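You operate a simulated robot arm through the tools that you are given. There is no shell and no other tool.

The job below is to be done with a simulated two-armed robot. You get a single attempt, and the scene is never put back.

## Task
Put one of the blue tablets from the top of the lab bench on the top of the tag table. Put one of the yellow tags from the top of the tag table on the top of the lab bench. Put one of the blue tags from the top of the tag table on the top deck of the trolley. Put the green ring on the top deck of the trolley away on the top of the tag table. Put two of the loggers from the top of the steel pump bench on the free end of the steel table. Push the right door of the cream cabinet shut. Press the hold key of station seven two times. Open the left drawer of the cream cabinet, put the jar with the red lid in the inside of the left drawer of the cream cabinet, then shut the drawer. Open the middle drawer of the lab bench, take the tiny potted plant from the top of the lab bench and put it in the inside of the middle drawer of the lab bench and shut the drawer again. Lift the lid of the water tank open. The order is free. Set down upright: jar with the red lid, tiny potted plant.

The check looks at the end state, three seconds after you hand in, the way a careful person would. Anything else that was tipped, shoved, dropped, spilled or broken makes it a failure. Lids that push on must go on centred and level and be pressed home; caps that screw on are set level and turned clockwise until they are tight.

## Robot
Two 6-joint arms with two-finger parallel grippers on one trunk, on a base that moves. Base frame: it is fixed to the floor where the robot stands at the start and does not move with it; the origin is under the middle of the robot, x ahead of it, y to its left, z up. Readings come in m, degrees, newtons and seconds.
The left shoulder is at the start at [-0.105, 0.177, 0.734], the right one opposite. With the tool pointing down near the work surface each hand reaches from about 0.1 to 0.68 m from the robot's upright axis, wherever it stands, measured 20 degrees to its own side. Places, roughly: blue tablet (4x4x2 cm) [2.1, 0.3, 0.8]; blue tag [-1.25, -0.75, 0.75]; free end of the steel table [-3.4, -2.3, 0.8]; green ring (14x15x4 cm) [-1.4, -2.6, 0.7]; hold key of station seven [0.2, 1.6, 0.4]; inside of the left drawer of the cream cabinet [0.2, 5.2, 0.6]; inside of the middle drawer of the lab bench [1.5, -0.1, 0.6]; jar with the red lid [2.25, 0.75, 0.75]; left drawer of the cream cabinet [0.2, 5.1, 0.6]; lid of the water tank [0.4, -1.2, 0.8]; logger [-0.75, -2.25, 0.75]; middle drawer of the lab bench [1.5, 0, 0.7]; right door of the cream cabinet [0.3, 4.5, 0.3]; tiny potted plant (8x8x10 cm) [2.6, 0.4, 0.8]; top deck of the trolley [-1.3, -2.7, 0.7]; top of the lab bench [1.6, -0.2, 0.8]; top of the tag table [-1.5, -0.7, 0.7]; yellow tag [-1.5, -0.75, 0.75]. Payload 1.57 kg a hand.
The tool frame of a hand sits at the grasp point between the pads (the TCP): z along the fingers, y along the line on which they close. The tips reach 0.03 m beyond it. Largest opening 0.08 m; finger width 0.017, thickness 0.012; the body of the gripper, 0.04 by 0.082 m, starts 0.08 m behind the TCP.
Orientation is that of the tool frame in the base frame, as a unit quaternion [x, y, z, w]. With the fingers straight down and closing along the base's y, the tool's x points along the base's -x, its y along +y and its z along -z.

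## Interface
- The arms move only by the tool apply_moves. It takes "left_motion", "right_motion" or both (then of equal length, played together; a hand with none holds still); each is a list of rows, each an object of numbers (a shift or turn left out is 0, a gripper value left out holds the last): "x", "y", "z": the shift along the tool's x, y, z in m; "ax", "ay", "az": the turn, a rotation vector about the tool's x, y, z in degrees. In form: [{"x": .., "y": .., "z": .., "ax": .., "ay": .., "az": ..}, ...]. A call has 1 to 20 rows; each row is the pose to reach, as a shift and turn from the pose commanded when the call began, along the tool's axes at that moment. "left_grip" and "right_grip" are, for a hand that has rows, the finger opening in m, from 0 to 0.08, set as the call begins (left out, the last holds). Rows are played at 5 a second. More than 0.05 m and 8.6 degrees between two rows, or a gripper value outside its range, and nothing of the call is played. Where a pose cannot be reached the arm comes as near as it can. A force on the tool above 40 N (or 10 N above the force at the start of the call, whichever is more), or a blocked arm, ends the call early, and 0.2 s more pass. The fingers move at their own pace (about 0.072 m/s each) and stop on an object; they squeeze with about 26 N. The grip force told is the motor's: it shows also when the fingers shut on nothing. Time passes only in rows, and 0.2 s behind the last, so rows that repeat a pose let the fingers close. It gives the time, the measured TCP pose, the force on the tool (base axes), the opening and the grip force at its end, in the units of the frame above (readings bear some noise), with the torque about the TCP (base axes, N m) and any sound that the robot's microphone picked up.
- Cameras (640 x 400 px; columns grow to the right, rows downward): "scene" is now at [0.0635, -0.0096, 1.4774]; the picture's right is [-0.13, -0.99, 0.00], its down [-0.57, 0.08, -0.82] and it looks along [0.81, -0.11, -0.58] (base axes); focal length 294 px, centre (320, 200). "left" rides on the left gripper at [0.072, 0.007, -0.122] in its tool frame; the picture's right is [-0.09, 1.00, 0.00], its down [-0.84, -0.08, -0.54] and it looks along [-0.54, -0.05, 0.84] (tool axes); focal length 238 px, centre (320, 200). "right" rides on the right gripper at [0.072, -0.007, -0.122] in its tool frame; the picture's right is [0.09, 1.00, 0.00], its down [-0.84, 0.08, -0.54] and it looks along [-0.54, 0.05, 0.84] (tool axes); focal length 238 px, centre (320, 200). There is no depth. A picture from a camera that has moved, and an enlarged one, comes with that camera's place and axes in the base frame and with its lens. The place of the scene camera against the robot may be out by one fixed shift of up to 0.025 m in any direction.
- camera(camera): a new picture of that camera. No time passes.
- lift_body(by): moves the trunk up (or, below 0, down) by that many m; the arms and the scene camera ride with it, the base frame stays. It gives what a move gives, with no picture.
- steer(legs): drives the robot by 1 to 6 legs, each [ahead, left, turn to the left] in m, m and degrees, along the robot's own axes; the way and the turn of a leg run together, so that a leg with both is an arc; at most 1.5 m and 180 degrees a leg. The arms and the cameras ride along, it lands a little off, and it stops where it bumps. It gives what a move gives.
- turn_head(pan, tilt): turns the head with the scene camera to pan (to the left, within 143 degrees either way) and tilt (down, from -29 to 69), counted from straight ahead of the robot (the tilt from the chest, where the trunk bows). It gives what a move gives.
- inspect(camera, box): a new picture of the part [left, top, right, bottom] of that camera's present view, enlarged. No time passes.
- hand_in(): hands the job in; it is judged then, once.

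Nothing tells you exact positions but the pictures and the camera data. Unless the task says otherwise, let go and move clear before handing in.

The tools are called after "Emit:" as name(argument=value, ...) on one line, values as JSON. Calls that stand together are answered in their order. apply_moves: Moves the arms, as the interface text tells. Its arguments: {"type":"object","properties":{"left_motion":{"type":"array"},"left_grip":{"type":"number"},"right_motion":{"type":"array"},"right_grip":{"type":"number"}},"required":[]} The other tools are called the same way: lift_body (by) moves the trunk up or down; steer (legs) drives the base; turn_head (pan, tilt) turns the head that bears the scene camera; camera (camera) takes a picture; inspect (camera, box) takes an enlarged picture of a part of a camera's view; hand_in () hands the job in.

At the start:

```text
time_s: 0.0
left_tcp_pos: [0.5261, 0.2171, 1.0345]
left_ee_rot: [0.0, 1.0, 0.0, 0.0]
left_ft_force: [0.2, 0.1, 0.3]
left_torque: [-0.01, 0.01, 0.0]
left_opening: 0.0801
left_gripper_force: 0.1
right_tcp_pos: [0.4216, -0.2239, 1.038]
right_ee_rot: [0.0, 1.0, 0.0, -0.001]
right_ft_force: [0.4, -0.4, -0.8]
right_torque: [0.01, -0.01, 0.01]
right_opening: 0.0801
right_gripper_force: 0.0
trunk travel left (down, up): [-0.175, 0.153]
robot x, y, heading: [-0.0024, -0.0028, 0.2]
head pan, tilt (commanded): [-7.7, 35.2]
```

scene: 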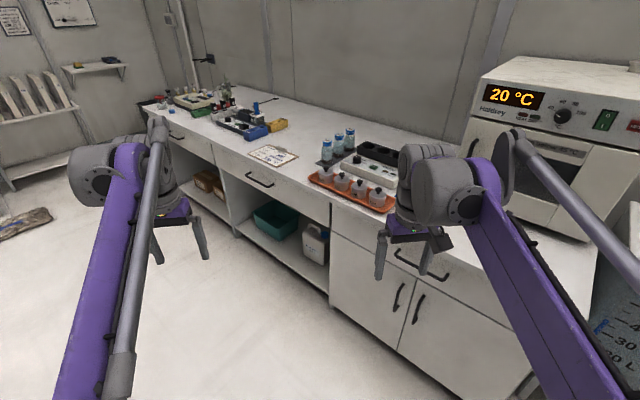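
right: 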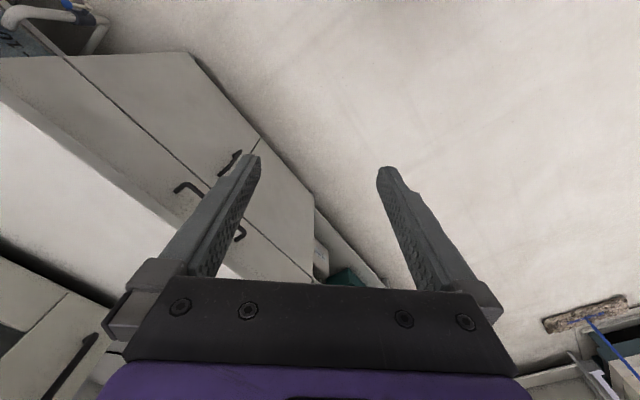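
left: 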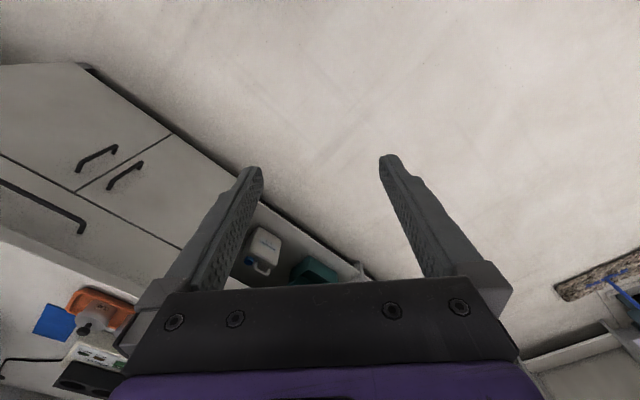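

I see the lab bench ahead, running diagonally to the left, with an oven at its right end. I'll look around with the head before I move anything.

Emit:
turn_head(pan=20, tilt=20)

Emit:
camera(camera="scene")

Emit:
turn_head(pan=75, tilt=20)

Emit:
camera(camera="scene")

Emit:
turn_head(pan=130, tilt=20)

Emit:
camera(camera="scene")

Emit:
turn_head(pan=-60, tilt=20)

Emit:
camera(camera="scene")

Emit:
turn_head(pan=-120, tilt=20)

Emit:
camera(camera="scene")

```text
time_s: 0.9
left_tcp_pos: [0.5267, 0.2167, 1.0336]
left_ee_rot: [0.0, 1.0, 0.0, -0.001]
left_ft_force: [0.4, 0.1, -0.1]
left_torque: [-0.02, 0.04, 0.04]
left_opening: 0.0801
left_gripper_force: 0.0
right_tcp_pos: [0.4204, -0.2246, 1.0371]
right_ee_rot: [0.0, 1.0, -0.001, 0.0]
right_ft_force: [0.0, 0.7, -0.8]
right_torque: [-0.01, 0.01, 0.0]
right_opening: 0.08
right_gripper_force: 0.0
trunk travel left (down, up): [-0.175, 0.153]
robot x, y, heading: [0.0016, 0.0001, 0.2]
head pan, tilt (commanded): [20.0, 20.0]
```

```text
taken
camera scene: at [0.0639, 0.0341, 1.5015], right [0.34, -0.94, 0.0], down [-0.32, -0.12, -0.94], along [0.88, 0.32, -0.34], focal length 294 px, centre (320, 200)
```

scene: 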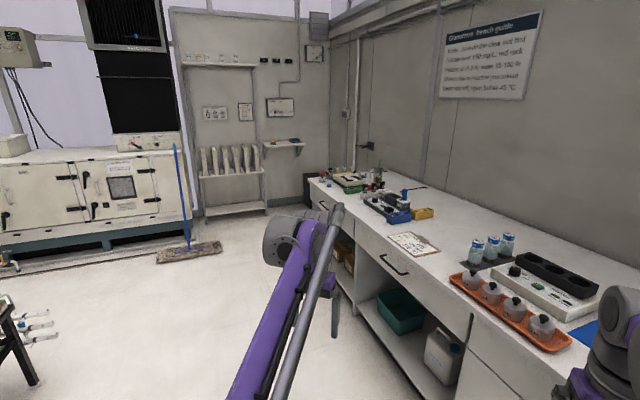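

```text
time_s: 2.2
left_tcp_pos: [0.5256, 0.2168, 1.0347]
left_ee_rot: [0.001, 1.0, 0.0, -0.001]
left_ft_force: [-1.0, -0.5, -0.5]
left_torque: [-0.03, -0.02, -0.01]
left_opening: 0.0801
left_gripper_force: 0.1
right_tcp_pos: [0.4212, -0.2249, 1.0368]
right_ee_rot: [0.0, 1.0, 0.0, -0.001]
right_ft_force: [-0.2, -0.2, 0.9]
right_torque: [0.0, 0.01, 0.01]
right_opening: 0.08
right_gripper_force: 0.0
trunk travel left (down, up): [-0.175, 0.153]
robot x, y, heading: [0.0008, -0.0019, 0.1]
head pan, tilt (commanded): [75.0, 20.0]
```

```text
taken
camera scene: at [0.0005, 0.0922, 1.5015], right [0.97, -0.26, 0.0], down [-0.09, -0.33, -0.94], along [0.24, 0.91, -0.34], focal length 294 px, centre (320, 200)
```

scene: 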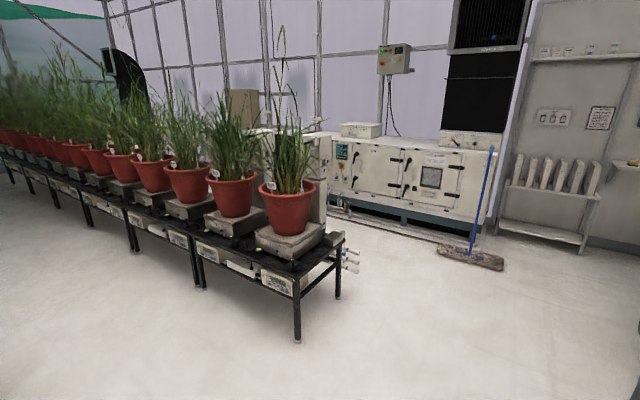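

```text
time_s: 3.4
left_tcp_pos: [0.5267, 0.2162, 1.0344]
left_ee_rot: [0.0, 1.0, 0.0, 0.001]
left_ft_force: [0.4, -0.6, -0.4]
left_torque: [-0.01, -0.03, -0.02]
left_opening: 0.08
left_gripper_force: 0.1
right_tcp_pos: [0.4213, -0.2236, 1.037]
right_ee_rot: [0.0, 1.0, 0.0, 0.0]
right_ft_force: [0.6, -0.1, 0.3]
right_torque: [-0.01, -0.02, 0.0]
right_opening: 0.0801
right_gripper_force: 0.0
trunk travel left (down, up): [-0.175, 0.153]
robot x, y, heading: [-0.0003, 0.0012, 0.2]
head pan, tilt (commanded): [130.0, 20.0]
```

```text
taken
camera scene: at [-0.0835, 0.0737, 1.5015], right [0.77, 0.64, 0.0], down [0.22, -0.26, -0.94], along [-0.6, 0.72, -0.34], focal length 294 px, centre (320, 200)
```

scene: 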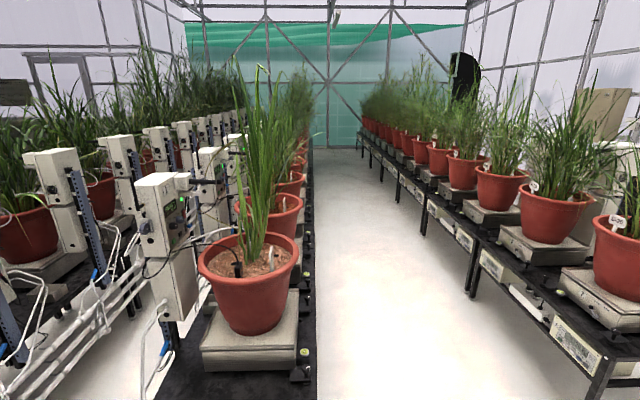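

```text
time_s: 6.2
left_tcp_pos: [0.5257, 0.2174, 1.0345]
left_ee_rot: [0.0, 1.0, 0.0, 0.0]
left_ft_force: [-1.1, 0.0, 0.5]
left_torque: [-0.01, 0.0, -0.01]
left_opening: 0.08
left_gripper_force: 0.1
right_tcp_pos: [0.422, -0.2245, 1.0371]
right_ee_rot: [0.0, 1.0, 0.0, 0.0]
right_ft_force: [-0.2, 0.1, 0.2]
right_torque: [0.02, -0.03, -0.01]
right_opening: 0.0798
right_gripper_force: 0.1
trunk travel left (down, up): [-0.175, 0.153]
robot x, y, heading: [-0.0034, 0.0017, 0.1]
head pan, tilt (commanded): [-60.0, 20.0]
```

```text
taken
camera scene: at [0.0229, -0.0783, 1.5015], right [-0.87, -0.5, 0.0], down [-0.17, 0.3, -0.94], along [0.47, -0.81, -0.34], focal length 294 px, centre (320, 200)
```

scene: 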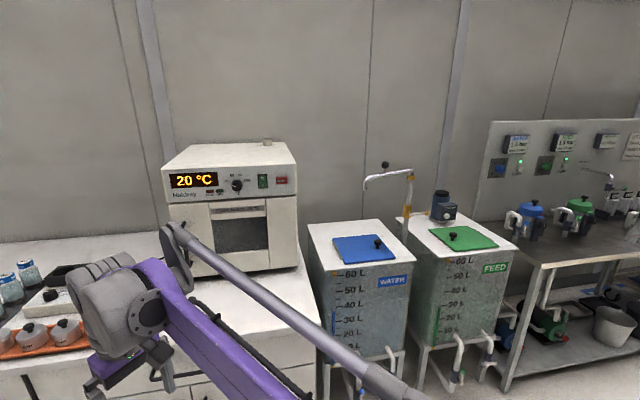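

```text
time_s: 7.5
left_tcp_pos: [0.5277, 0.2172, 1.0343]
left_ee_rot: [0.0, 1.0, 0.001, 0.001]
left_ft_force: [-0.8, 0.2, 0.2]
left_torque: [0.0, 0.06, -0.02]
left_opening: 0.08
left_gripper_force: 0.0
right_tcp_pos: [0.422, -0.2242, 1.0377]
right_ee_rot: [-0.001, 1.0, 0.0, 0.0]
right_ft_force: [0.8, -0.6, -0.3]
right_torque: [0.01, -0.01, 0.01]
right_opening: 0.08
right_gripper_force: 0.0
trunk travel left (down, up): [-0.175, 0.153]
robot x, y, heading: [-0.0012, 0.0021, -0.1]
head pan, tilt (commanded): [-120.0, 20.0]
```

```text
taken
camera scene: at [-0.0702, -0.0784, 1.5015], right [-0.87, 0.5, 0.0], down [0.17, 0.3, -0.94], along [-0.47, -0.81, -0.34], focal length 294 px, centre (320, 200)
```

scene: 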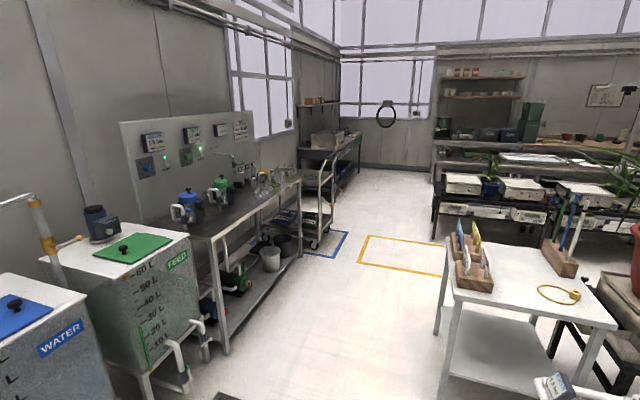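

The bench has the tray of plants or jars, a tablet area and a far end with more items. I'll zoom in on each area from here.

Emit:
inspect(camera="scene", box=[420, 200, 640, 400])

Emit:
inspect(camera="scene", box=[120, 120, 360, 270])

Emit:
turn_head(pan=10, tilt=30)

Emit:
inspect(camera="scene", box=[220, 80, 420, 205])

Emit:
inspect(camera="scene", box=[340, 130, 580, 280])

Emit:
camera(camera="scene")

```text
2.00 times, centred on (530, 300) of scene
camera zoom: at [-0.0702, -0.0784, 1.5015], right [-0.87, 0.5, 0.0], down [0.17, 0.3, -0.94], along [-0.47, -0.81, -0.34], focal length 589 px, centre (-100, 0)
```

zoom: 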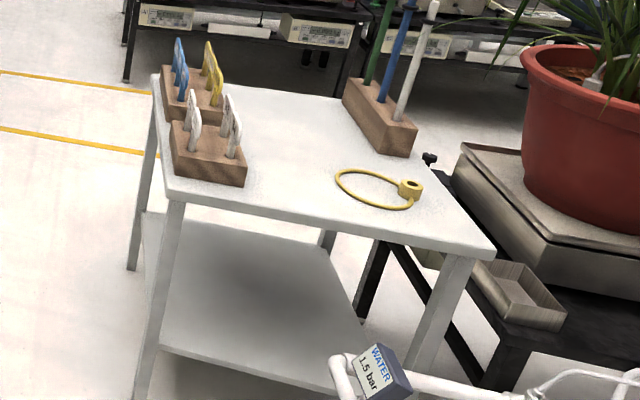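

```text
2.67 times, centred on (240, 195) of scene
camera zoom: at [-0.0702, -0.0784, 1.5015], right [-0.87, 0.5, 0.0], down [0.17, 0.3, -0.94], along [-0.47, -0.81, -0.34], focal length 785 px, centre (533, 213)
```

zoom: 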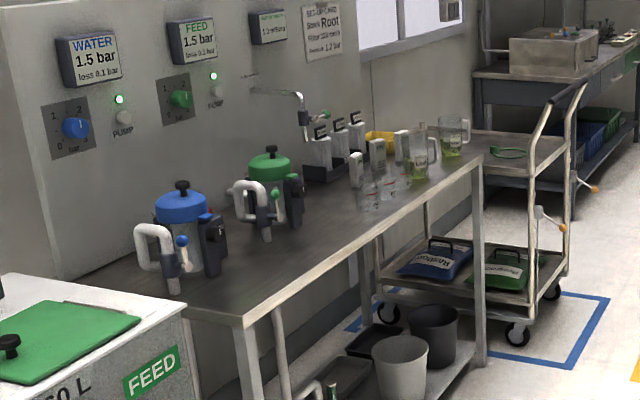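

```text
time_s: 9.6
left_tcp_pos: [0.5273, 0.2173, 1.0333]
left_ee_rot: [0.001, 1.0, -0.001, 0.0]
left_ft_force: [-0.5, 0.3, 0.7]
left_torque: [-0.01, 0.01, -0.01]
left_opening: 0.0801
left_gripper_force: 0.0
right_tcp_pos: [0.4203, -0.2251, 1.0391]
right_ee_rot: [0.0, 1.0, 0.0, 0.0]
right_ft_force: [0.0, 0.0, -0.2]
right_torque: [-0.01, -0.01, 0.0]
right_opening: 0.0802
right_gripper_force: 0.1
trunk travel left (down, up): [-0.175, 0.153]
robot x, y, heading: [-0.0002, -0.0005, -0.2]
head pan, tilt (commanded): [10.0, 30.0]
```

```text
3.20 times, centred on (320, 142) of scene
camera zoom: at [0.0654, 0.018, 1.4854], right [0.17, -0.98, 0.0], down [-0.49, -0.09, -0.87], along [0.85, 0.15, -0.5], focal length 942 px, centre (320, 384)
```

zoom: 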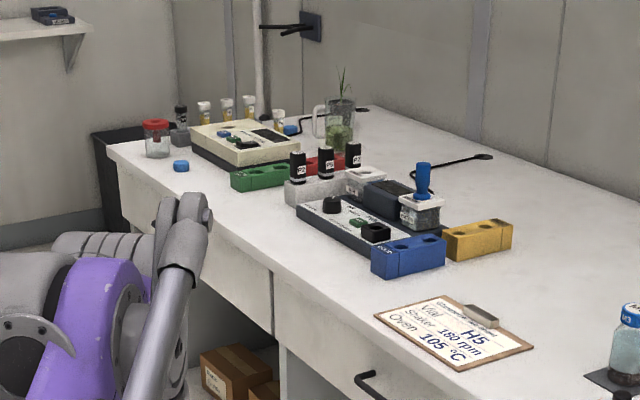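

```text
2.67 times, centred on (460, 205) of scene
camera zoom: at [0.0654, 0.018, 1.4854], right [0.17, -0.98, 0.0], down [-0.49, -0.09, -0.87], along [0.85, 0.15, -0.5], focal length 785 px, centre (-53, 187)
```

zoom: 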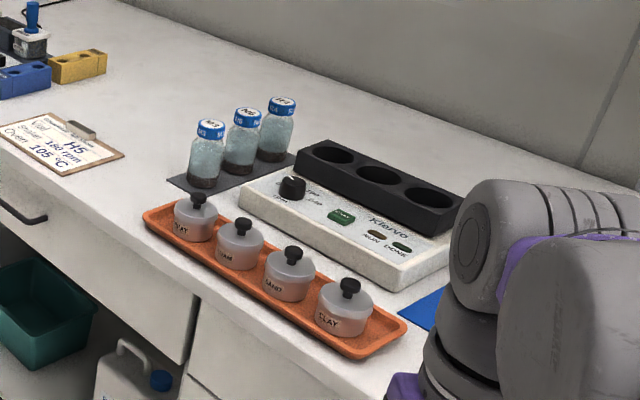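

```text
taken
camera scene: at [0.0654, 0.018, 1.4854], right [0.17, -0.98, 0.0], down [-0.49, -0.09, -0.87], along [0.85, 0.15, -0.5], focal length 294 px, centre (320, 200)
```

scene: 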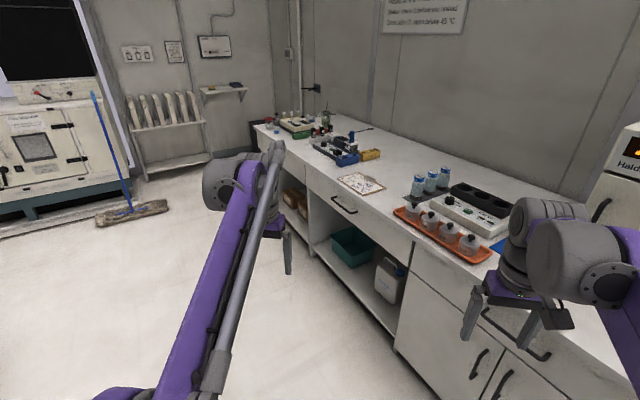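

The bench runs at roughly 41° to my x axis, with the jar, blue tablets and potted plant near its far left end. I'll look down to see how big my own base is before driving.

Emit:
turn_head(pan=0, tilt=69)

Emit:
camera(camera="scene")

Emit:
turn_head(pan=90, tilt=69)

Emit:
camera(camera="scene")

Emit:
turn_head(pan=-90, tilt=50)

Emit:
camera(camera="scene")

Emit:
turn_head(pan=40, tilt=35)

Emit:
camera(camera="scene")

```text
time_s: 10.7
left_tcp_pos: [0.526, 0.2174, 1.0347]
left_ee_rot: [0.0, 1.0, 0.0, 0.001]
left_ft_force: [0.1, 0.2, 1.2]
left_torque: [-0.02, -0.03, 0.02]
left_opening: 0.0799
left_gripper_force: 0.0
right_tcp_pos: [0.4214, -0.2236, 1.0378]
right_ee_rot: [0.0, 1.0, 0.0, 0.0]
right_ft_force: [-0.4, -0.2, 0.7]
right_torque: [-0.04, 0.0, 0.02]
right_opening: 0.08
right_gripper_force: 0.1
trunk travel left (down, up): [-0.175, 0.153]
robot x, y, heading: [-0.0033, -0.0003, -0.2]
head pan, tilt (commanded): [0.0, 68.8]
```

```text
taken
camera scene: at [0.0323, 0.0023, 1.434], right [0.0, -1.0, 0.0], down [-0.93, 0.0, -0.36], along [0.36, 0.0, -0.93], focal length 294 px, centre (320, 200)
```

scene: 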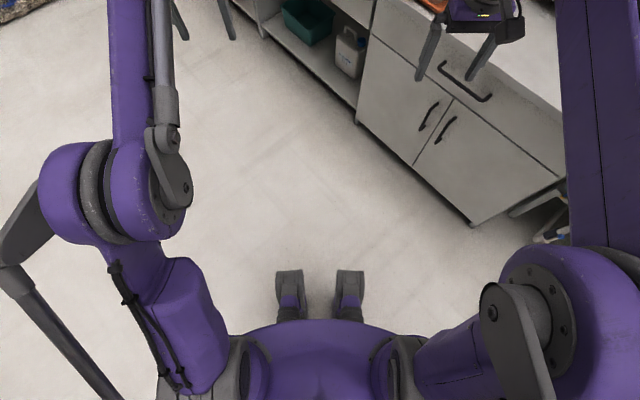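

```text
time_s: 12.3
left_tcp_pos: [0.5267, 0.2158, 1.0354]
left_ee_rot: [0.0, 1.0, 0.0, 0.001]
left_ft_force: [0.8, -0.2, 0.2]
left_torque: [-0.02, 0.03, 0.0]
left_opening: 0.0802
left_gripper_force: 0.0
right_tcp_pos: [0.4204, -0.2245, 1.0371]
right_ee_rot: [0.0, 1.0, -0.001, 0.0]
right_ft_force: [0.0, -0.1, 0.0]
right_torque: [0.01, -0.01, 0.0]
right_opening: 0.0797
right_gripper_force: 0.0
trunk travel left (down, up): [-0.175, 0.153]
robot x, y, heading: [-0.0035, -0.0004, -0.1]
head pan, tilt (commanded): [90.0, 68.8]
```

```text
taken
camera scene: at [-0.0236, 0.0582, 1.434], right [1.0, 0.0, 0.0], down [0.0, -0.93, -0.36], along [0.0, 0.36, -0.93], focal length 294 px, centre (320, 200)
```

scene: 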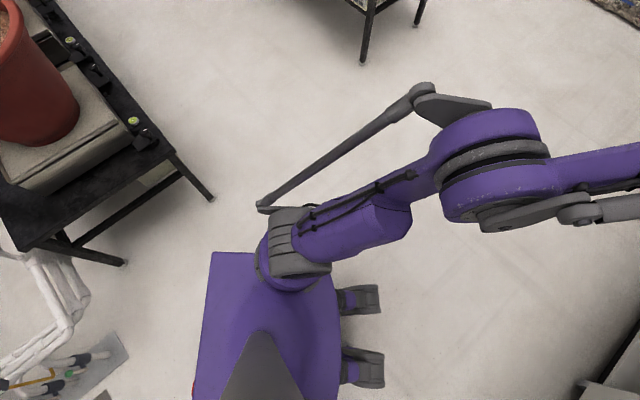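

```text
time_s: 15.0
left_tcp_pos: [0.5257, 0.2165, 1.0355]
left_ee_rot: [0.001, 1.0, -0.001, 0.0]
left_ft_force: [-0.1, 0.4, -0.2]
left_torque: [0.0, 0.0, 0.02]
left_opening: 0.08
left_gripper_force: 0.1
right_tcp_pos: [0.4209, -0.2245, 1.0365]
right_ee_rot: [0.0, 1.0, 0.0, 0.0]
right_ft_force: [-0.2, -0.8, -0.2]
right_torque: [0.02, 0.01, -0.01]
right_opening: 0.0798
right_gripper_force: 0.0
trunk travel left (down, up): [-0.175, 0.153]
robot x, y, heading: [-0.0002, 0.0029, -0.4]
head pan, tilt (commanded): [-90.0, 50.0]
```

```text
taken
camera scene: at [-0.0236, -0.0747, 1.4559], right [-1.0, 0.0, 0.0], down [0.0, 0.77, -0.64], along [0.0, -0.64, -0.77], focal length 294 px, centre (320, 200)
```

scene: 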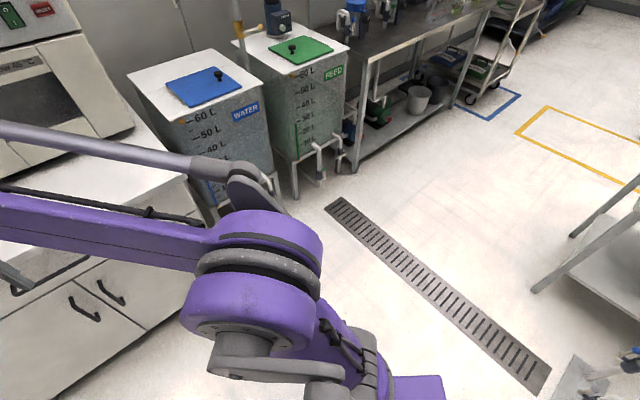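

```text
time_s: 17.1
left_tcp_pos: [0.5267, 0.2173, 1.0345]
left_ee_rot: [0.0, 1.0, 0.0, -0.001]
left_ft_force: [0.1, 0.2, 0.0]
left_torque: [0.01, 0.0, 0.0]
left_opening: 0.0801
left_gripper_force: 0.0
right_tcp_pos: [0.4213, -0.2239, 1.0369]
right_ee_rot: [0.001, 1.0, 0.0, 0.0]
right_ft_force: [0.1, 0.5, -0.7]
right_torque: [-0.03, 0.04, 0.02]
right_opening: 0.0801
right_gripper_force: 0.1
trunk travel left (down, up): [-0.175, 0.153]
robot x, y, heading: [-0.0027, -0.0001, 0.3]
head pan, tilt (commanded): [40.0, 35.0]
```

```text
taken
camera scene: at [0.0438, 0.0589, 1.4776], right [0.64, -0.77, 0.0], down [-0.44, -0.37, -0.82], along [0.63, 0.53, -0.57], focal length 294 px, centre (320, 200)
```

scene: 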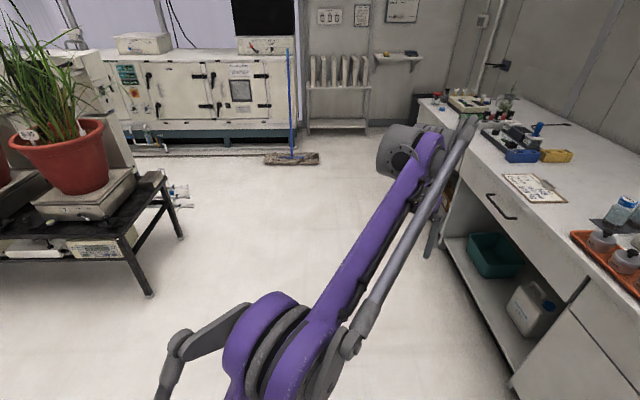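

My base is compact, with front casters reaching about 0.22 m ahead, and the bench front runs clear along the left. I'll drive toward the far bench end and turn to face it.

Emit:
steer(legs=[[0.9, 0.85, 0], [0.75, 0.37, -49]])

Emit:
turn_head(pan=0, tilt=35)

Emit:
camera(camera="scene")

```text
time_s: 28.8
left_tcp_pos: [2.2282, 0.5833, 1.0336]
left_ee_rot: [0.424, 0.906, 0.0, 0.0]
left_ft_force: [0.0, -0.2, 0.0]
left_torque: [0.0, 0.02, 0.01]
left_opening: 0.0799
left_gripper_force: 0.0
right_tcp_pos: [1.8227, 0.3805, 1.0373]
right_ee_rot: [0.423, 0.906, -0.001, 0.0]
right_ft_force: [-0.4, 0.8, 0.1]
right_torque: [0.0, -0.02, -0.01]
right_opening: 0.0803
right_gripper_force: 0.1
trunk travel left (down, up): [-0.175, 0.153]
robot x, y, heading: [1.725, 0.8484, -50.0]
head pan, tilt (commanded): [40.0, 35.0]
cut short: leg 2
```

```text
time_s: 29.9
left_tcp_pos: [2.2281, 0.5844, 1.0352]
left_ee_rot: [0.422, 0.906, 0.0, 0.0]
left_ft_force: [-0.7, -0.9, -0.6]
left_torque: [0.01, -0.01, 0.0]
left_opening: 0.0803
left_gripper_force: 0.1
right_tcp_pos: [1.8226, 0.3813, 1.0372]
right_ee_rot: [0.423, 0.906, 0.0, 0.0]
right_ft_force: [-0.6, -0.2, 0.0]
right_torque: [0.0, -0.03, -0.02]
right_opening: 0.0799
right_gripper_force: 0.0
trunk travel left (down, up): [-0.175, 0.153]
robot x, y, heading: [1.724, 0.8481, -49.8]
head pan, tilt (commanded): [0.0, 35.0]
```

```text
taken
camera scene: at [1.7698, 0.811, 1.4777], right [-0.77, -0.64, 0.0], down [-0.37, 0.44, -0.82], along [0.53, -0.63, -0.57], focal length 294 px, centre (320, 200)
```

scene: 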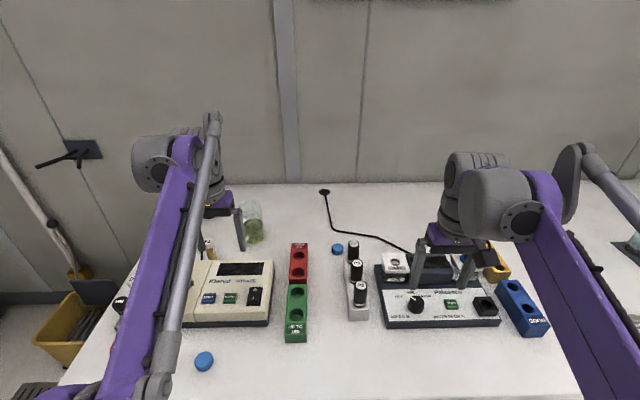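

The arc carried me farther than planned and I stopped against the bench front. I'll back off a little and look again.

Emit:
steer(legs=[[-0.12, 0, 0]])

Emit:
turn_head(pan=0, tilt=45)

Emit:
camera(camera="scene")

Emit:
turn_head(pan=40, tilt=45)

Emit:
camera(camera="scene")

Emit:
turn_head(pan=0, tilt=69)

Emit:
camera(camera="scene")

```text
time_s: 31.1
left_tcp_pos: [2.152, 0.673, 1.0354]
left_ee_rot: [0.426, 0.905, -0.001, 0.0]
left_ft_force: [-0.9, 0.1, 0.0]
left_torque: [0.0, -0.01, 0.01]
left_opening: 0.0803
left_gripper_force: 0.0
right_tcp_pos: [1.7444, 0.4713, 1.0378]
right_ee_rot: [0.426, 0.904, 0.0, 0.0]
right_ft_force: [0.8, 0.4, 0.0]
right_torque: [-0.03, -0.01, -0.01]
right_opening: 0.0798
right_gripper_force: 0.0
trunk travel left (down, up): [-0.175, 0.153]
robot x, y, heading: [1.6458, 0.938, -50.5]
head pan, tilt (commanded): [0.0, 35.0]
```

```text
time_s: 31.9
left_tcp_pos: [2.1521, 0.6715, 1.0354]
left_ee_rot: [0.426, 0.905, 0.0, -0.001]
left_ft_force: [0.5, 0.4, -0.1]
left_torque: [0.02, 0.04, 0.04]
left_opening: 0.08
left_gripper_force: 0.0
right_tcp_pos: [1.7461, 0.4702, 1.0376]
right_ee_rot: [0.426, 0.905, 0.001, 0.0]
right_ft_force: [-0.2, 0.3, -0.2]
right_torque: [0.01, -0.01, -0.02]
right_opening: 0.0801
right_gripper_force: 0.0
trunk travel left (down, up): [-0.175, 0.153]
robot x, y, heading: [1.6512, 0.9357, -50.7]
head pan, tilt (commanded): [0.0, 45.0]
```

```text
taken
camera scene: at [1.6904, 0.9058, 1.4629], right [-0.77, -0.64, 0.0], down [-0.45, 0.54, -0.71], along [0.45, -0.54, -0.71], focal length 294 px, centre (320, 200)
```

scene: 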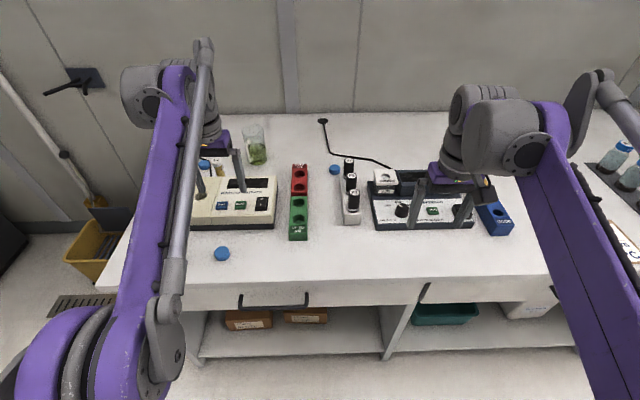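

```text
time_s: 32.9
left_tcp_pos: [2.1517, 0.6703, 1.0351]
left_ee_rot: [0.426, 0.905, 0.001, 0.0]
left_ft_force: [-0.3, 0.0, 0.3]
left_torque: [0.01, 0.01, -0.01]
left_opening: 0.0801
left_gripper_force: 0.1
right_tcp_pos: [1.745, 0.471, 1.0368]
right_ee_rot: [0.426, 0.905, 0.0, 0.0]
right_ft_force: [-1.0, 0.6, -1.5]
right_torque: [0.0, 0.0, 0.02]
right_opening: 0.0804
right_gripper_force: 0.2
trunk travel left (down, up): [-0.175, 0.153]
robot x, y, heading: [1.6484, 0.9369, -50.6]
head pan, tilt (commanded): [40.0, 45.0]
```

```text
taken
camera scene: at [1.7184, 0.9538, 1.4628], right [-0.18, -0.98, 0.0], down [-0.7, 0.13, -0.71], along [0.7, -0.13, -0.71], focal length 294 px, centre (320, 200)
```

scene: 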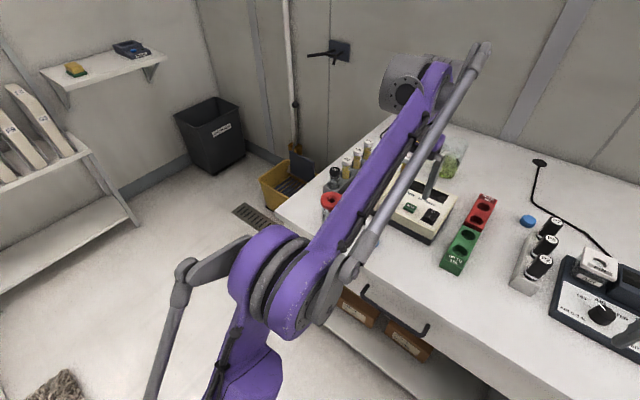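

```text
time_s: 34.0
left_tcp_pos: [2.1516, 0.6713, 1.0347]
left_ee_rot: [0.426, 0.905, 0.0, 0.001]
left_ft_force: [0.2, -0.5, -0.8]
left_torque: [0.0, -0.03, 0.01]
left_opening: 0.0799
left_gripper_force: 0.0
right_tcp_pos: [1.7461, 0.4704, 1.0376]
right_ee_rot: [0.426, 0.905, 0.0, 0.0]
right_ft_force: [0.8, -0.2, -0.2]
right_torque: [0.0, -0.01, -0.01]
right_opening: 0.0801
right_gripper_force: 0.0
trunk travel left (down, up): [-0.175, 0.153]
robot x, y, heading: [1.6469, 0.9375, -50.5]
head pan, tilt (commanded): [0.0, 68.8]
```

```text
taken
camera scene: at [1.6741, 0.9255, 1.434], right [-0.77, -0.64, 0.0], down [-0.6, 0.72, -0.36], along [0.23, -0.28, -0.93], focal length 294 px, centre (320, 200)
```

scene: 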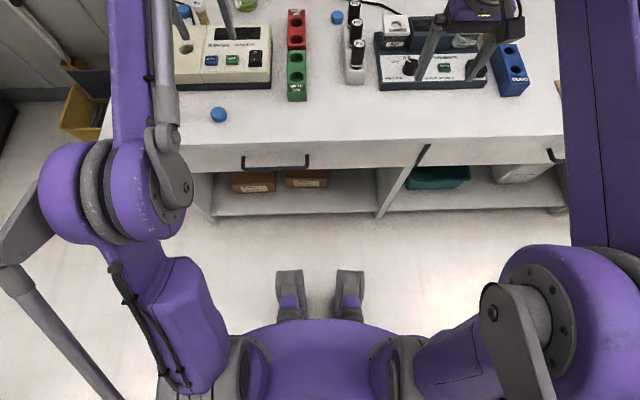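

I can see two blue tablets: one near the front edge, and one behind the red rack. I'll find the potted plant with the left hand camera and zoom in on the jar area.

Emit:
camera(camera="left")

Emit:
turn_head(pan=25, tilt=35)

Emit:
camera(camera="scene")

Emit:
camera(camera="right")

```text
taken
camera left: at [2.11, 0.7308, 1.1558], right [0.83, 0.56, 0.0], down [0.47, -0.69, 0.54], along [0.31, -0.45, -0.84], focal length 238 px, centre (320, 200)
```

left: 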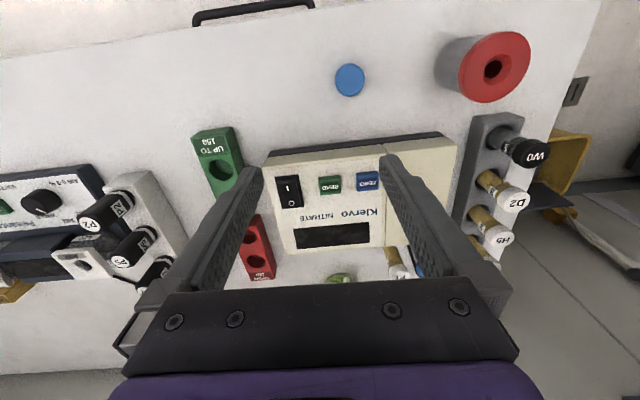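

```text
time_s: 35.0
left_tcp_pos: [2.1511, 0.671, 1.0342]
left_ee_rot: [0.426, 0.905, 0.0, -0.001]
left_ft_force: [0.0, -0.1, 0.0]
left_torque: [0.04, 0.0, -0.02]
left_opening: 0.0801
left_gripper_force: 0.0
right_tcp_pos: [1.7452, 0.4709, 1.0386]
right_ee_rot: [0.426, 0.905, -0.001, 0.0]
right_ft_force: [0.6, 0.5, -0.2]
right_torque: [0.03, -0.01, 0.02]
right_opening: 0.0799
right_gripper_force: 0.0
trunk travel left (down, up): [-0.175, 0.153]
robot x, y, heading: [1.6472, 0.9427, -50.6]
head pan, tilt (commanded): [25.0, 35.0]
```

```text
taken
camera scene: at [1.718, 0.9308, 1.4776], right [-0.43, -0.9, 0.0], down [-0.52, 0.25, -0.82], along [0.74, -0.35, -0.57], focal length 294 px, centre (320, 200)
```

scene: 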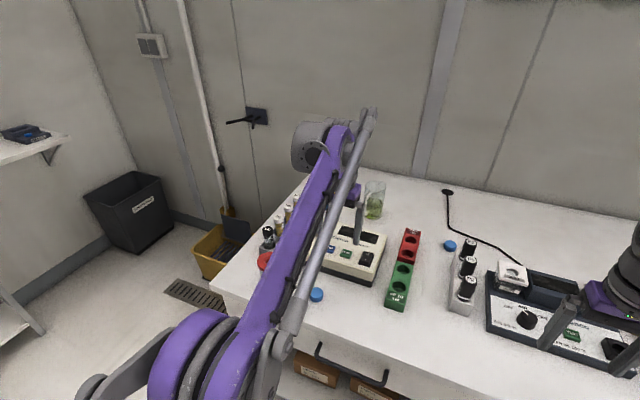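

```text
taken
camera right: at [1.6948, 0.5212, 1.1597], right [0.71, 0.71, 0.0], down [0.59, -0.59, 0.54], along [0.38, -0.38, -0.84], focal length 238 px, centre (320, 200)
```

right: 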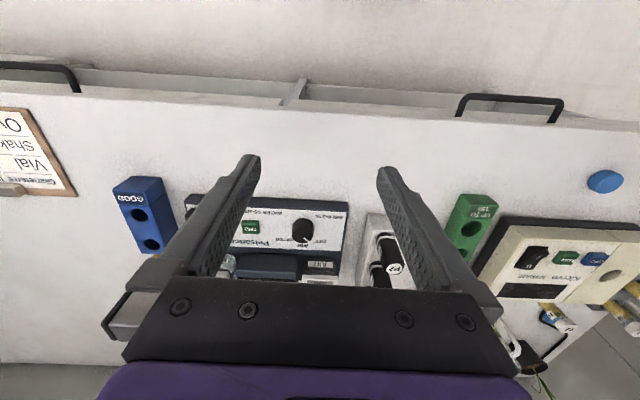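

The left arm is hiding the plant. I'll draw the left hand back and look again.

Emit:
apply_moves(left_motion=[{"x": 0.05}, {"x": 0.1}, {"x": 0.15}, {"x": 0.2}, {"x": 0.24}])

Emit:
turn_head(pan=15, tilt=35)

Emit:
camera(camera="scene")

Emit:
inspect(camera="scene", box=[170, 110, 410, 260])

```text
time_s: 36.2
left_tcp_pos: [1.996, 0.8594, 1.0326]
left_ee_rot: [0.426, 0.905, 0.0, 0.001]
left_ft_force: [0.0, -0.3, -0.4]
left_torque: [0.03, 0.01, -0.03]
left_opening: 0.08
left_gripper_force: 0.1
right_tcp_pos: [1.7439, 0.471, 1.0379]
right_ee_rot: [0.426, 0.905, -0.001, 0.0]
right_ft_force: [0.2, -0.1, 0.3]
right_torque: [-0.04, 0.02, 0.03]
right_opening: 0.0799
right_gripper_force: 0.1
trunk travel left (down, up): [-0.175, 0.153]
robot x, y, heading: [1.6459, 0.9377, -50.4]
head pan, tilt (commanded): [25.0, 35.0]
```

```text
time_s: 36.9
left_tcp_pos: [1.9976, 0.8582, 1.0318]
left_ee_rot: [0.426, 0.905, -0.001, 0.0]
left_ft_force: [0.2, -0.4, -0.9]
left_torque: [-0.02, 0.03, -0.04]
left_opening: 0.08
left_gripper_force: 0.0
right_tcp_pos: [1.7457, 0.4705, 1.0379]
right_ee_rot: [0.426, 0.905, 0.0, 0.001]
right_ft_force: [-0.5, 0.0, 0.0]
right_torque: [-0.03, -0.02, 0.02]
right_opening: 0.08
right_gripper_force: 0.0
trunk travel left (down, up): [-0.175, 0.153]
robot x, y, heading: [1.6491, 0.9379, -50.5]
head pan, tilt (commanded): [15.0, 35.0]
```

```text
taken
camera scene: at [1.7103, 0.9175, 1.4776], right [-0.58, -0.82, 0.0], down [-0.47, 0.33, -0.82], along [0.67, -0.47, -0.57], focal length 294 px, centre (320, 200)
```

scene: 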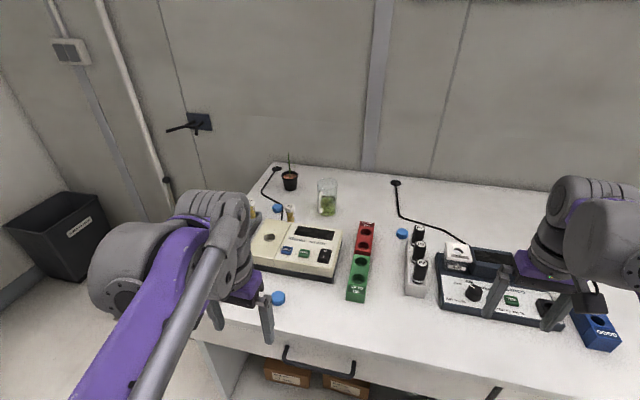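

```text
2.67 times, centred on (290, 185) of scene
camera zoom: at [1.7103, 0.9175, 1.4776], right [-0.58, -0.82, 0.0], down [-0.47, 0.33, -0.82], along [0.67, -0.47, -0.57], focal length 785 px, centre (400, 240)
```

zoom: 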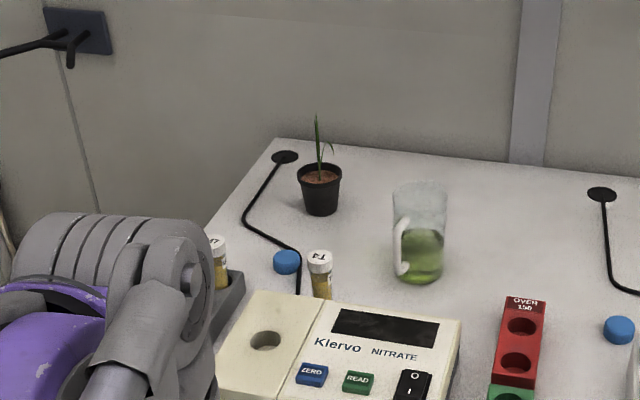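

The potted plant stands at the back left corner near the wall, so I'll have to fetch it from the bench's left end. First I'll go to the middle drawer to open it, squaring up with the bench on the way.

Emit:
steer(legs=[[-0.13, 0, 1.75], [0, -0.5, 0]])

Emit:
turn_head(pan=-15, tilt=50)

Emit:
camera(camera="scene")

Emit:
camera(camera="right")

```text
time_s: 42.7
left_tcp_pos: [1.5391, 0.6387, 1.0321]
left_ee_rot: [0.413, 0.911, 0.001, 0.0]
left_ft_force: [-0.4, 1.4, -0.1]
left_torque: [0.01, -0.01, -0.01]
left_opening: 0.0798
left_gripper_force: 0.1
right_tcp_pos: [1.2971, 0.2435, 1.0364]
right_ee_rot: [0.414, 0.91, 0.0, -0.001]
right_ft_force: [0.4, 0.0, 0.9]
right_torque: [-0.02, -0.02, 0.01]
right_opening: 0.0799
right_gripper_force: 0.1
trunk travel left (down, up): [-0.175, 0.153]
robot x, y, heading: [1.189, 0.7136, -48.9]
head pan, tilt (commanded): [15.0, 35.0]
```

```text
time_s: 43.6
left_tcp_pos: [1.5385, 0.6386, 1.031]
left_ee_rot: [0.413, 0.911, 0.0, 0.0]
left_ft_force: [0.0, 0.3, 1.4]
left_torque: [0.0, 0.05, 0.0]
left_opening: 0.0801
left_gripper_force: 0.1
right_tcp_pos: [1.2977, 0.2443, 1.0381]
right_ee_rot: [0.413, 0.911, 0.0, 0.0]
right_ft_force: [-0.2, -0.4, 0.7]
right_torque: [0.02, 0.01, -0.03]
right_opening: 0.0801
right_gripper_force: 0.1
trunk travel left (down, up): [-0.175, 0.153]
robot x, y, heading: [1.1897, 0.7108, -48.7]
head pan, tilt (commanded): [-15.0, 50.0]
```

```text
taken
camera scene: at [1.2111, 0.6695, 1.456], right [-0.9, -0.44, 0.0], down [-0.34, 0.69, -0.64], along [0.28, -0.58, -0.77], focal length 294 px, centre (320, 200)
```

scene: 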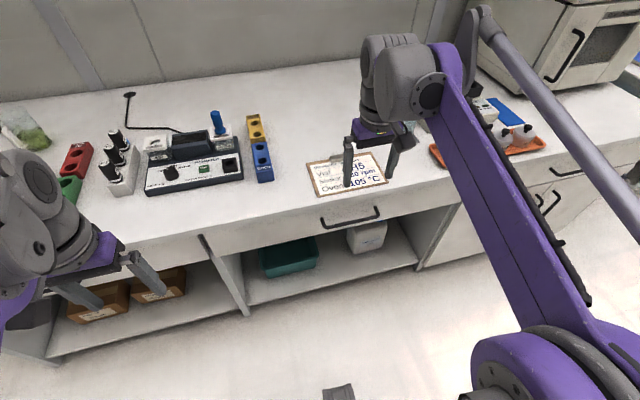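

```text
taken
camera right: at [1.2458, 0.2933, 1.1597], right [0.69, 0.73, 0.0], down [0.61, -0.58, 0.54], along [0.39, -0.37, -0.84], focal length 238 px, centre (320, 200)
```

right: 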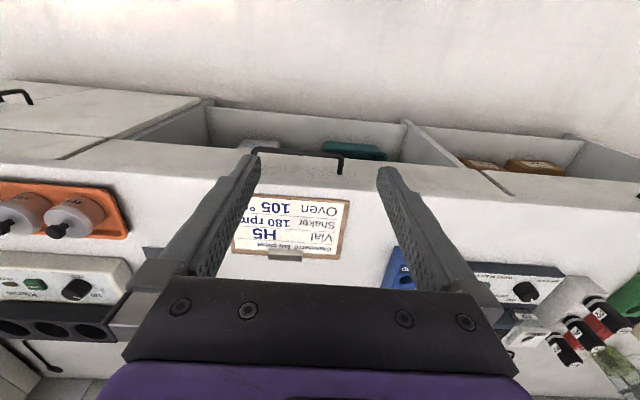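

The middle drawer handle is in view, with its bar at about (1.4, 0.17). I'll zoom in on it and on the right fingertips to calibrate the head camera.

Emit:
inspect(camera="scene", box=[300, 100, 460, 200])

Emit:
inspect(camera="scene", box=[280, 150, 440, 250])

Emit:
inspect(camera="right", box=[220, 100, 420, 225])

```text
4.00 times, centred on (380, 150) of scene
camera zoom: at [1.2111, 0.6695, 1.456], right [-0.9, -0.44, 0.0], down [-0.34, 0.69, -0.64], along [0.28, -0.58, -0.77], focal length 1178 px, centre (80, 400)
```

zoom: 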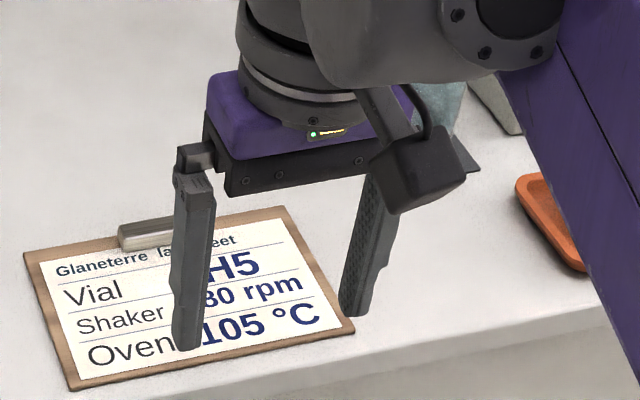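

```text
4.00 times, centred on (360, 200) of scene
camera zoom: at [1.2111, 0.6695, 1.456], right [-0.9, -0.44, 0.0], down [-0.34, 0.69, -0.64], along [0.28, -0.58, -0.77], focal length 1178 px, centre (160, 200)
```

zoom: 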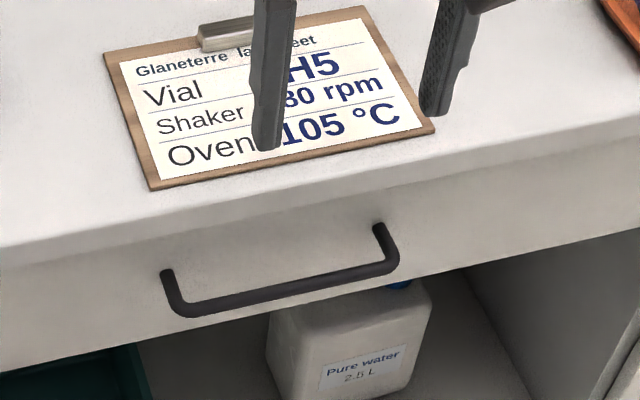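

```text
3.20 times, centred on (320, 162) of right
camera zoom: at [1.2458, 0.2933, 1.1597], right [0.69, 0.73, 0.0], down [0.61, -0.58, 0.54], along [0.39, -0.37, -0.84], focal length 763 px, centre (320, 320)
```

zoom: 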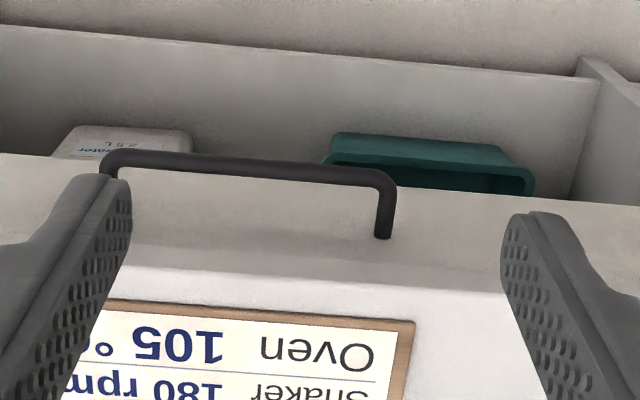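

The handle bar runs along the bench at about (1.35, 0.135, 0.70) and stands off the drawer face by 4 cm. I'll back up for room, then turn the right tool horizontal with the fingers closing vertically.

Emit:
steer(legs=[[-0.2, 0, 0]])

Emit:
apply_moves(right_motion=[{"x": -0.01, "z": 0.02, "ax": -4.6, "ay": -4.6, "az": 4.6}, {"x": -0.02, "z": 0.04, "ax": -9.2, "ay": -9.2, "az": 9.2}, {"x": -0.03, "z": 0.06, "ax": -13.8, "ay": -13.8, "az": 13.8}, {"x": -0.04, "z": 0.08, "ax": -18.4, "ay": -18.4, "az": 18.4}, {"x": -0.05, "z": 0.1, "ax": -23, "ay": -23, "az": 23}, {"x": -0.05, "z": 0.12, "ax": -27.7, "ay": -27.7, "az": 27.7}, {"x": -0.05, "z": 0.14, "ax": -32.3, "ay": -32.3, "az": 32.3}, {"x": -0.05, "z": 0.16, "ax": -37, "ay": -37, "az": 37}, {"x": -0.05, "z": 0.18, "ax": -41.6, "ay": -41.6, "az": 41.6}, {"x": -0.05, "z": 0.2, "ax": -46.2, "ay": -46.2, "az": 46.2}, {"x": -0.05, "z": 0.22, "ax": -50.8, "ay": -50.8, "az": 50.8}, {"x": -0.05, "z": 0.24, "ax": -55.4, "ay": -55.4, "az": 55.4}, {"x": -0.05, "z": 0.26, "ax": -60, "ay": -60, "az": 60}, {"x": -0.05, "z": 0.28, "ax": -64.6, "ay": -64.6, "az": 64.6}, {"x": -0.05, "z": 0.3, "ax": -69.28, "ay": -69.28, "az": 69.28}, {"x": -0.05, "z": 0.3, "ax": -69.28, "ay": -69.28, "az": 69.28}], right_grip=0.06)

Emit:
camera(camera="right")

Emit:
camera(camera="scene")

```text
time_s: 45.2
left_tcp_pos: [1.4126, 0.7856, 1.0318]
left_ee_rot: [0.411, 0.912, 0.0, 0.0]
left_ft_force: [-0.4, -0.8, 0.0]
left_torque: [-0.02, -0.01, 0.0]
left_opening: 0.08
left_gripper_force: 0.0
right_tcp_pos: [1.1722, 0.388, 1.0382]
right_ee_rot: [0.41, 0.912, 0.0, 0.0]
right_ft_force: [-0.5, 0.0, 0.0]
right_torque: [-0.02, -0.01, -0.01]
right_opening: 0.0798
right_gripper_force: 0.0
trunk travel left (down, up): [-0.175, 0.153]
robot x, y, heading: [1.062, 0.8556, -48.6]
head pan, tilt (commanded): [-15.0, 50.0]
```

```text
time_s: 48.6
left_tcp_pos: [1.4123, 0.785, 1.0314]
left_ee_rot: [0.411, 0.912, 0.001, -0.001]
left_ft_force: [-0.1, 0.2, -0.5]
left_torque: [-0.01, -0.01, 0.0]
left_opening: 0.0798
left_gripper_force: 0.2
right_tcp_pos: [1.2324, 0.3145, 0.7789]
right_ee_rot: [0.661, 0.25, 0.25, 0.661]
right_ft_force: [-0.4, 1.7, -0.1]
right_torque: [0.01, 0.02, -0.01]
right_opening: 0.0598
right_gripper_force: 0.0
right hand out of reach, approached as far as the arm can: row 14, 15, 16
trunk travel left (down, up): [-0.175, 0.153]
robot x, y, heading: [1.0644, 0.8553, -48.7]
head pan, tilt (commanded): [-15.0, 50.0]
```

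```text
taken
camera right: at [1.2064, 0.4535, 0.7724], right [0.07, 0.06, 1.0], down [-0.99, -0.15, 0.08], along [0.15, -0.99, 0.05], focal length 238 px, centre (320, 200)
```

right: 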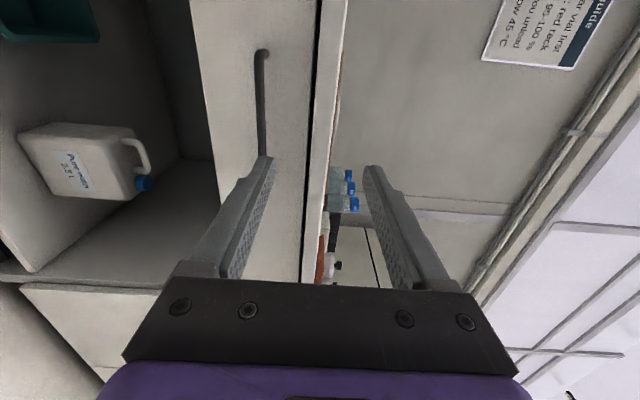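

```text
taken
camera scene: at [1.0841, 0.8137, 1.4559], right [-0.89, -0.45, 0.0], down [-0.34, 0.69, -0.64], along [0.29, -0.58, -0.77], focal length 294 px, centre (320, 200)
```

scene: 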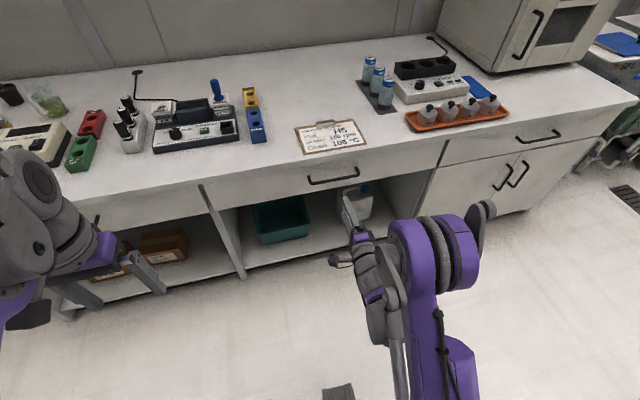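

The tool is horizontal and only the low, folded pose was out of reach. I'll move forward in a small step and check where it lands.

Emit:
apply_moves(right_motion=[{"z": 0.03}, {"z": 0.06}, {"z": 0.09}, {"z": 0.09}])

Emit:
camera(camera="right")

```text
time_s: 49.6
left_tcp_pos: [1.4123, 0.7844, 1.0315]
left_ee_rot: [0.411, 0.912, 0.0, 0.001]
left_ft_force: [-0.7, -0.2, -0.3]
left_torque: [0.02, 0.02, -0.02]
left_opening: 0.0801
left_gripper_force: 0.1
right_tcp_pos: [1.2939, 0.246, 0.7795]
right_ee_rot: [0.661, 0.25, 0.251, 0.661]
right_ft_force: [-0.5, -0.4, 0.6]
right_torque: [0.01, -0.02, 0.03]
right_opening: 0.0601
right_gripper_force: 0.1
trunk travel left (down, up): [-0.175, 0.153]
robot x, y, heading: [1.0596, 0.8516, -48.4]
head pan, tilt (commanded): [-15.0, 50.0]
```

```text
taken
camera right: at [1.2684, 0.3839, 0.7727], right [0.07, 0.06, 1.0], down [-0.99, -0.15, 0.08], along [0.15, -0.99, 0.05], focal length 238 px, centre (320, 200)
```

right: 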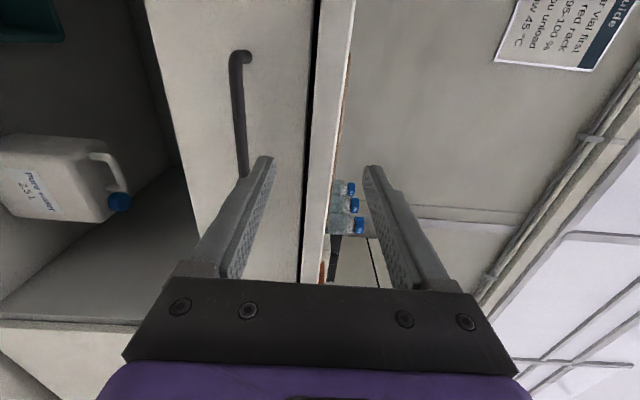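

The commanded pose follows the measured one. Next I'll lower to the bar's height (z≈0.70) and centre on it, checking before I advance.

Emit:
apply_moves(right_motion=[{"y": -0.04, "x": -0.015}, {"y": -0.079, "x": -0.03}, {"y": -0.079, "x": -0.03}])

Emit:
camera(camera="right")

Emit:
camera(camera="scene")

```text
time_s: 50.4
left_tcp_pos: [1.412, 0.785, 1.0329]
left_ee_rot: [0.411, 0.912, 0.0, 0.0]
left_ft_force: [0.3, -0.5, 0.3]
left_torque: [0.03, 0.02, -0.01]
left_opening: 0.0799
left_gripper_force: 0.1
right_tcp_pos: [1.273, 0.2241, 0.7031]
right_ee_rot: [0.66, 0.251, 0.251, 0.662]
right_ft_force: [1.3, 0.4, -0.4]
right_torque: [-0.03, 0.03, 0.02]
right_opening: 0.0599
right_gripper_force: 0.1
trunk travel left (down, up): [-0.175, 0.153]
robot x, y, heading: [1.0625, 0.8521, -48.7]
head pan, tilt (commanded): [-15.0, 50.0]
```

```text
taken
camera right: at [1.246, 0.3631, 0.6962], right [0.07, 0.06, 1.0], down [-0.99, -0.15, 0.08], along [0.15, -0.99, 0.05], focal length 238 px, centre (320, 200)
```

right: 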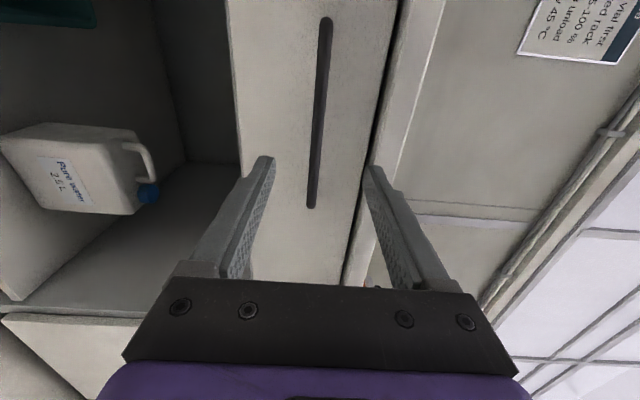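

```text
taken
camera scene: at [1.0846, 0.8137, 1.4559], right [-0.89, -0.45, 0.0], down [-0.34, 0.69, -0.64], along [0.29, -0.58, -0.77], focal length 294 px, centre (320, 200)
```

scene: 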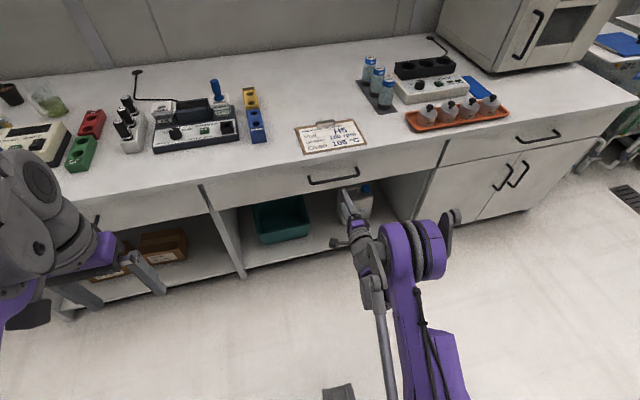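

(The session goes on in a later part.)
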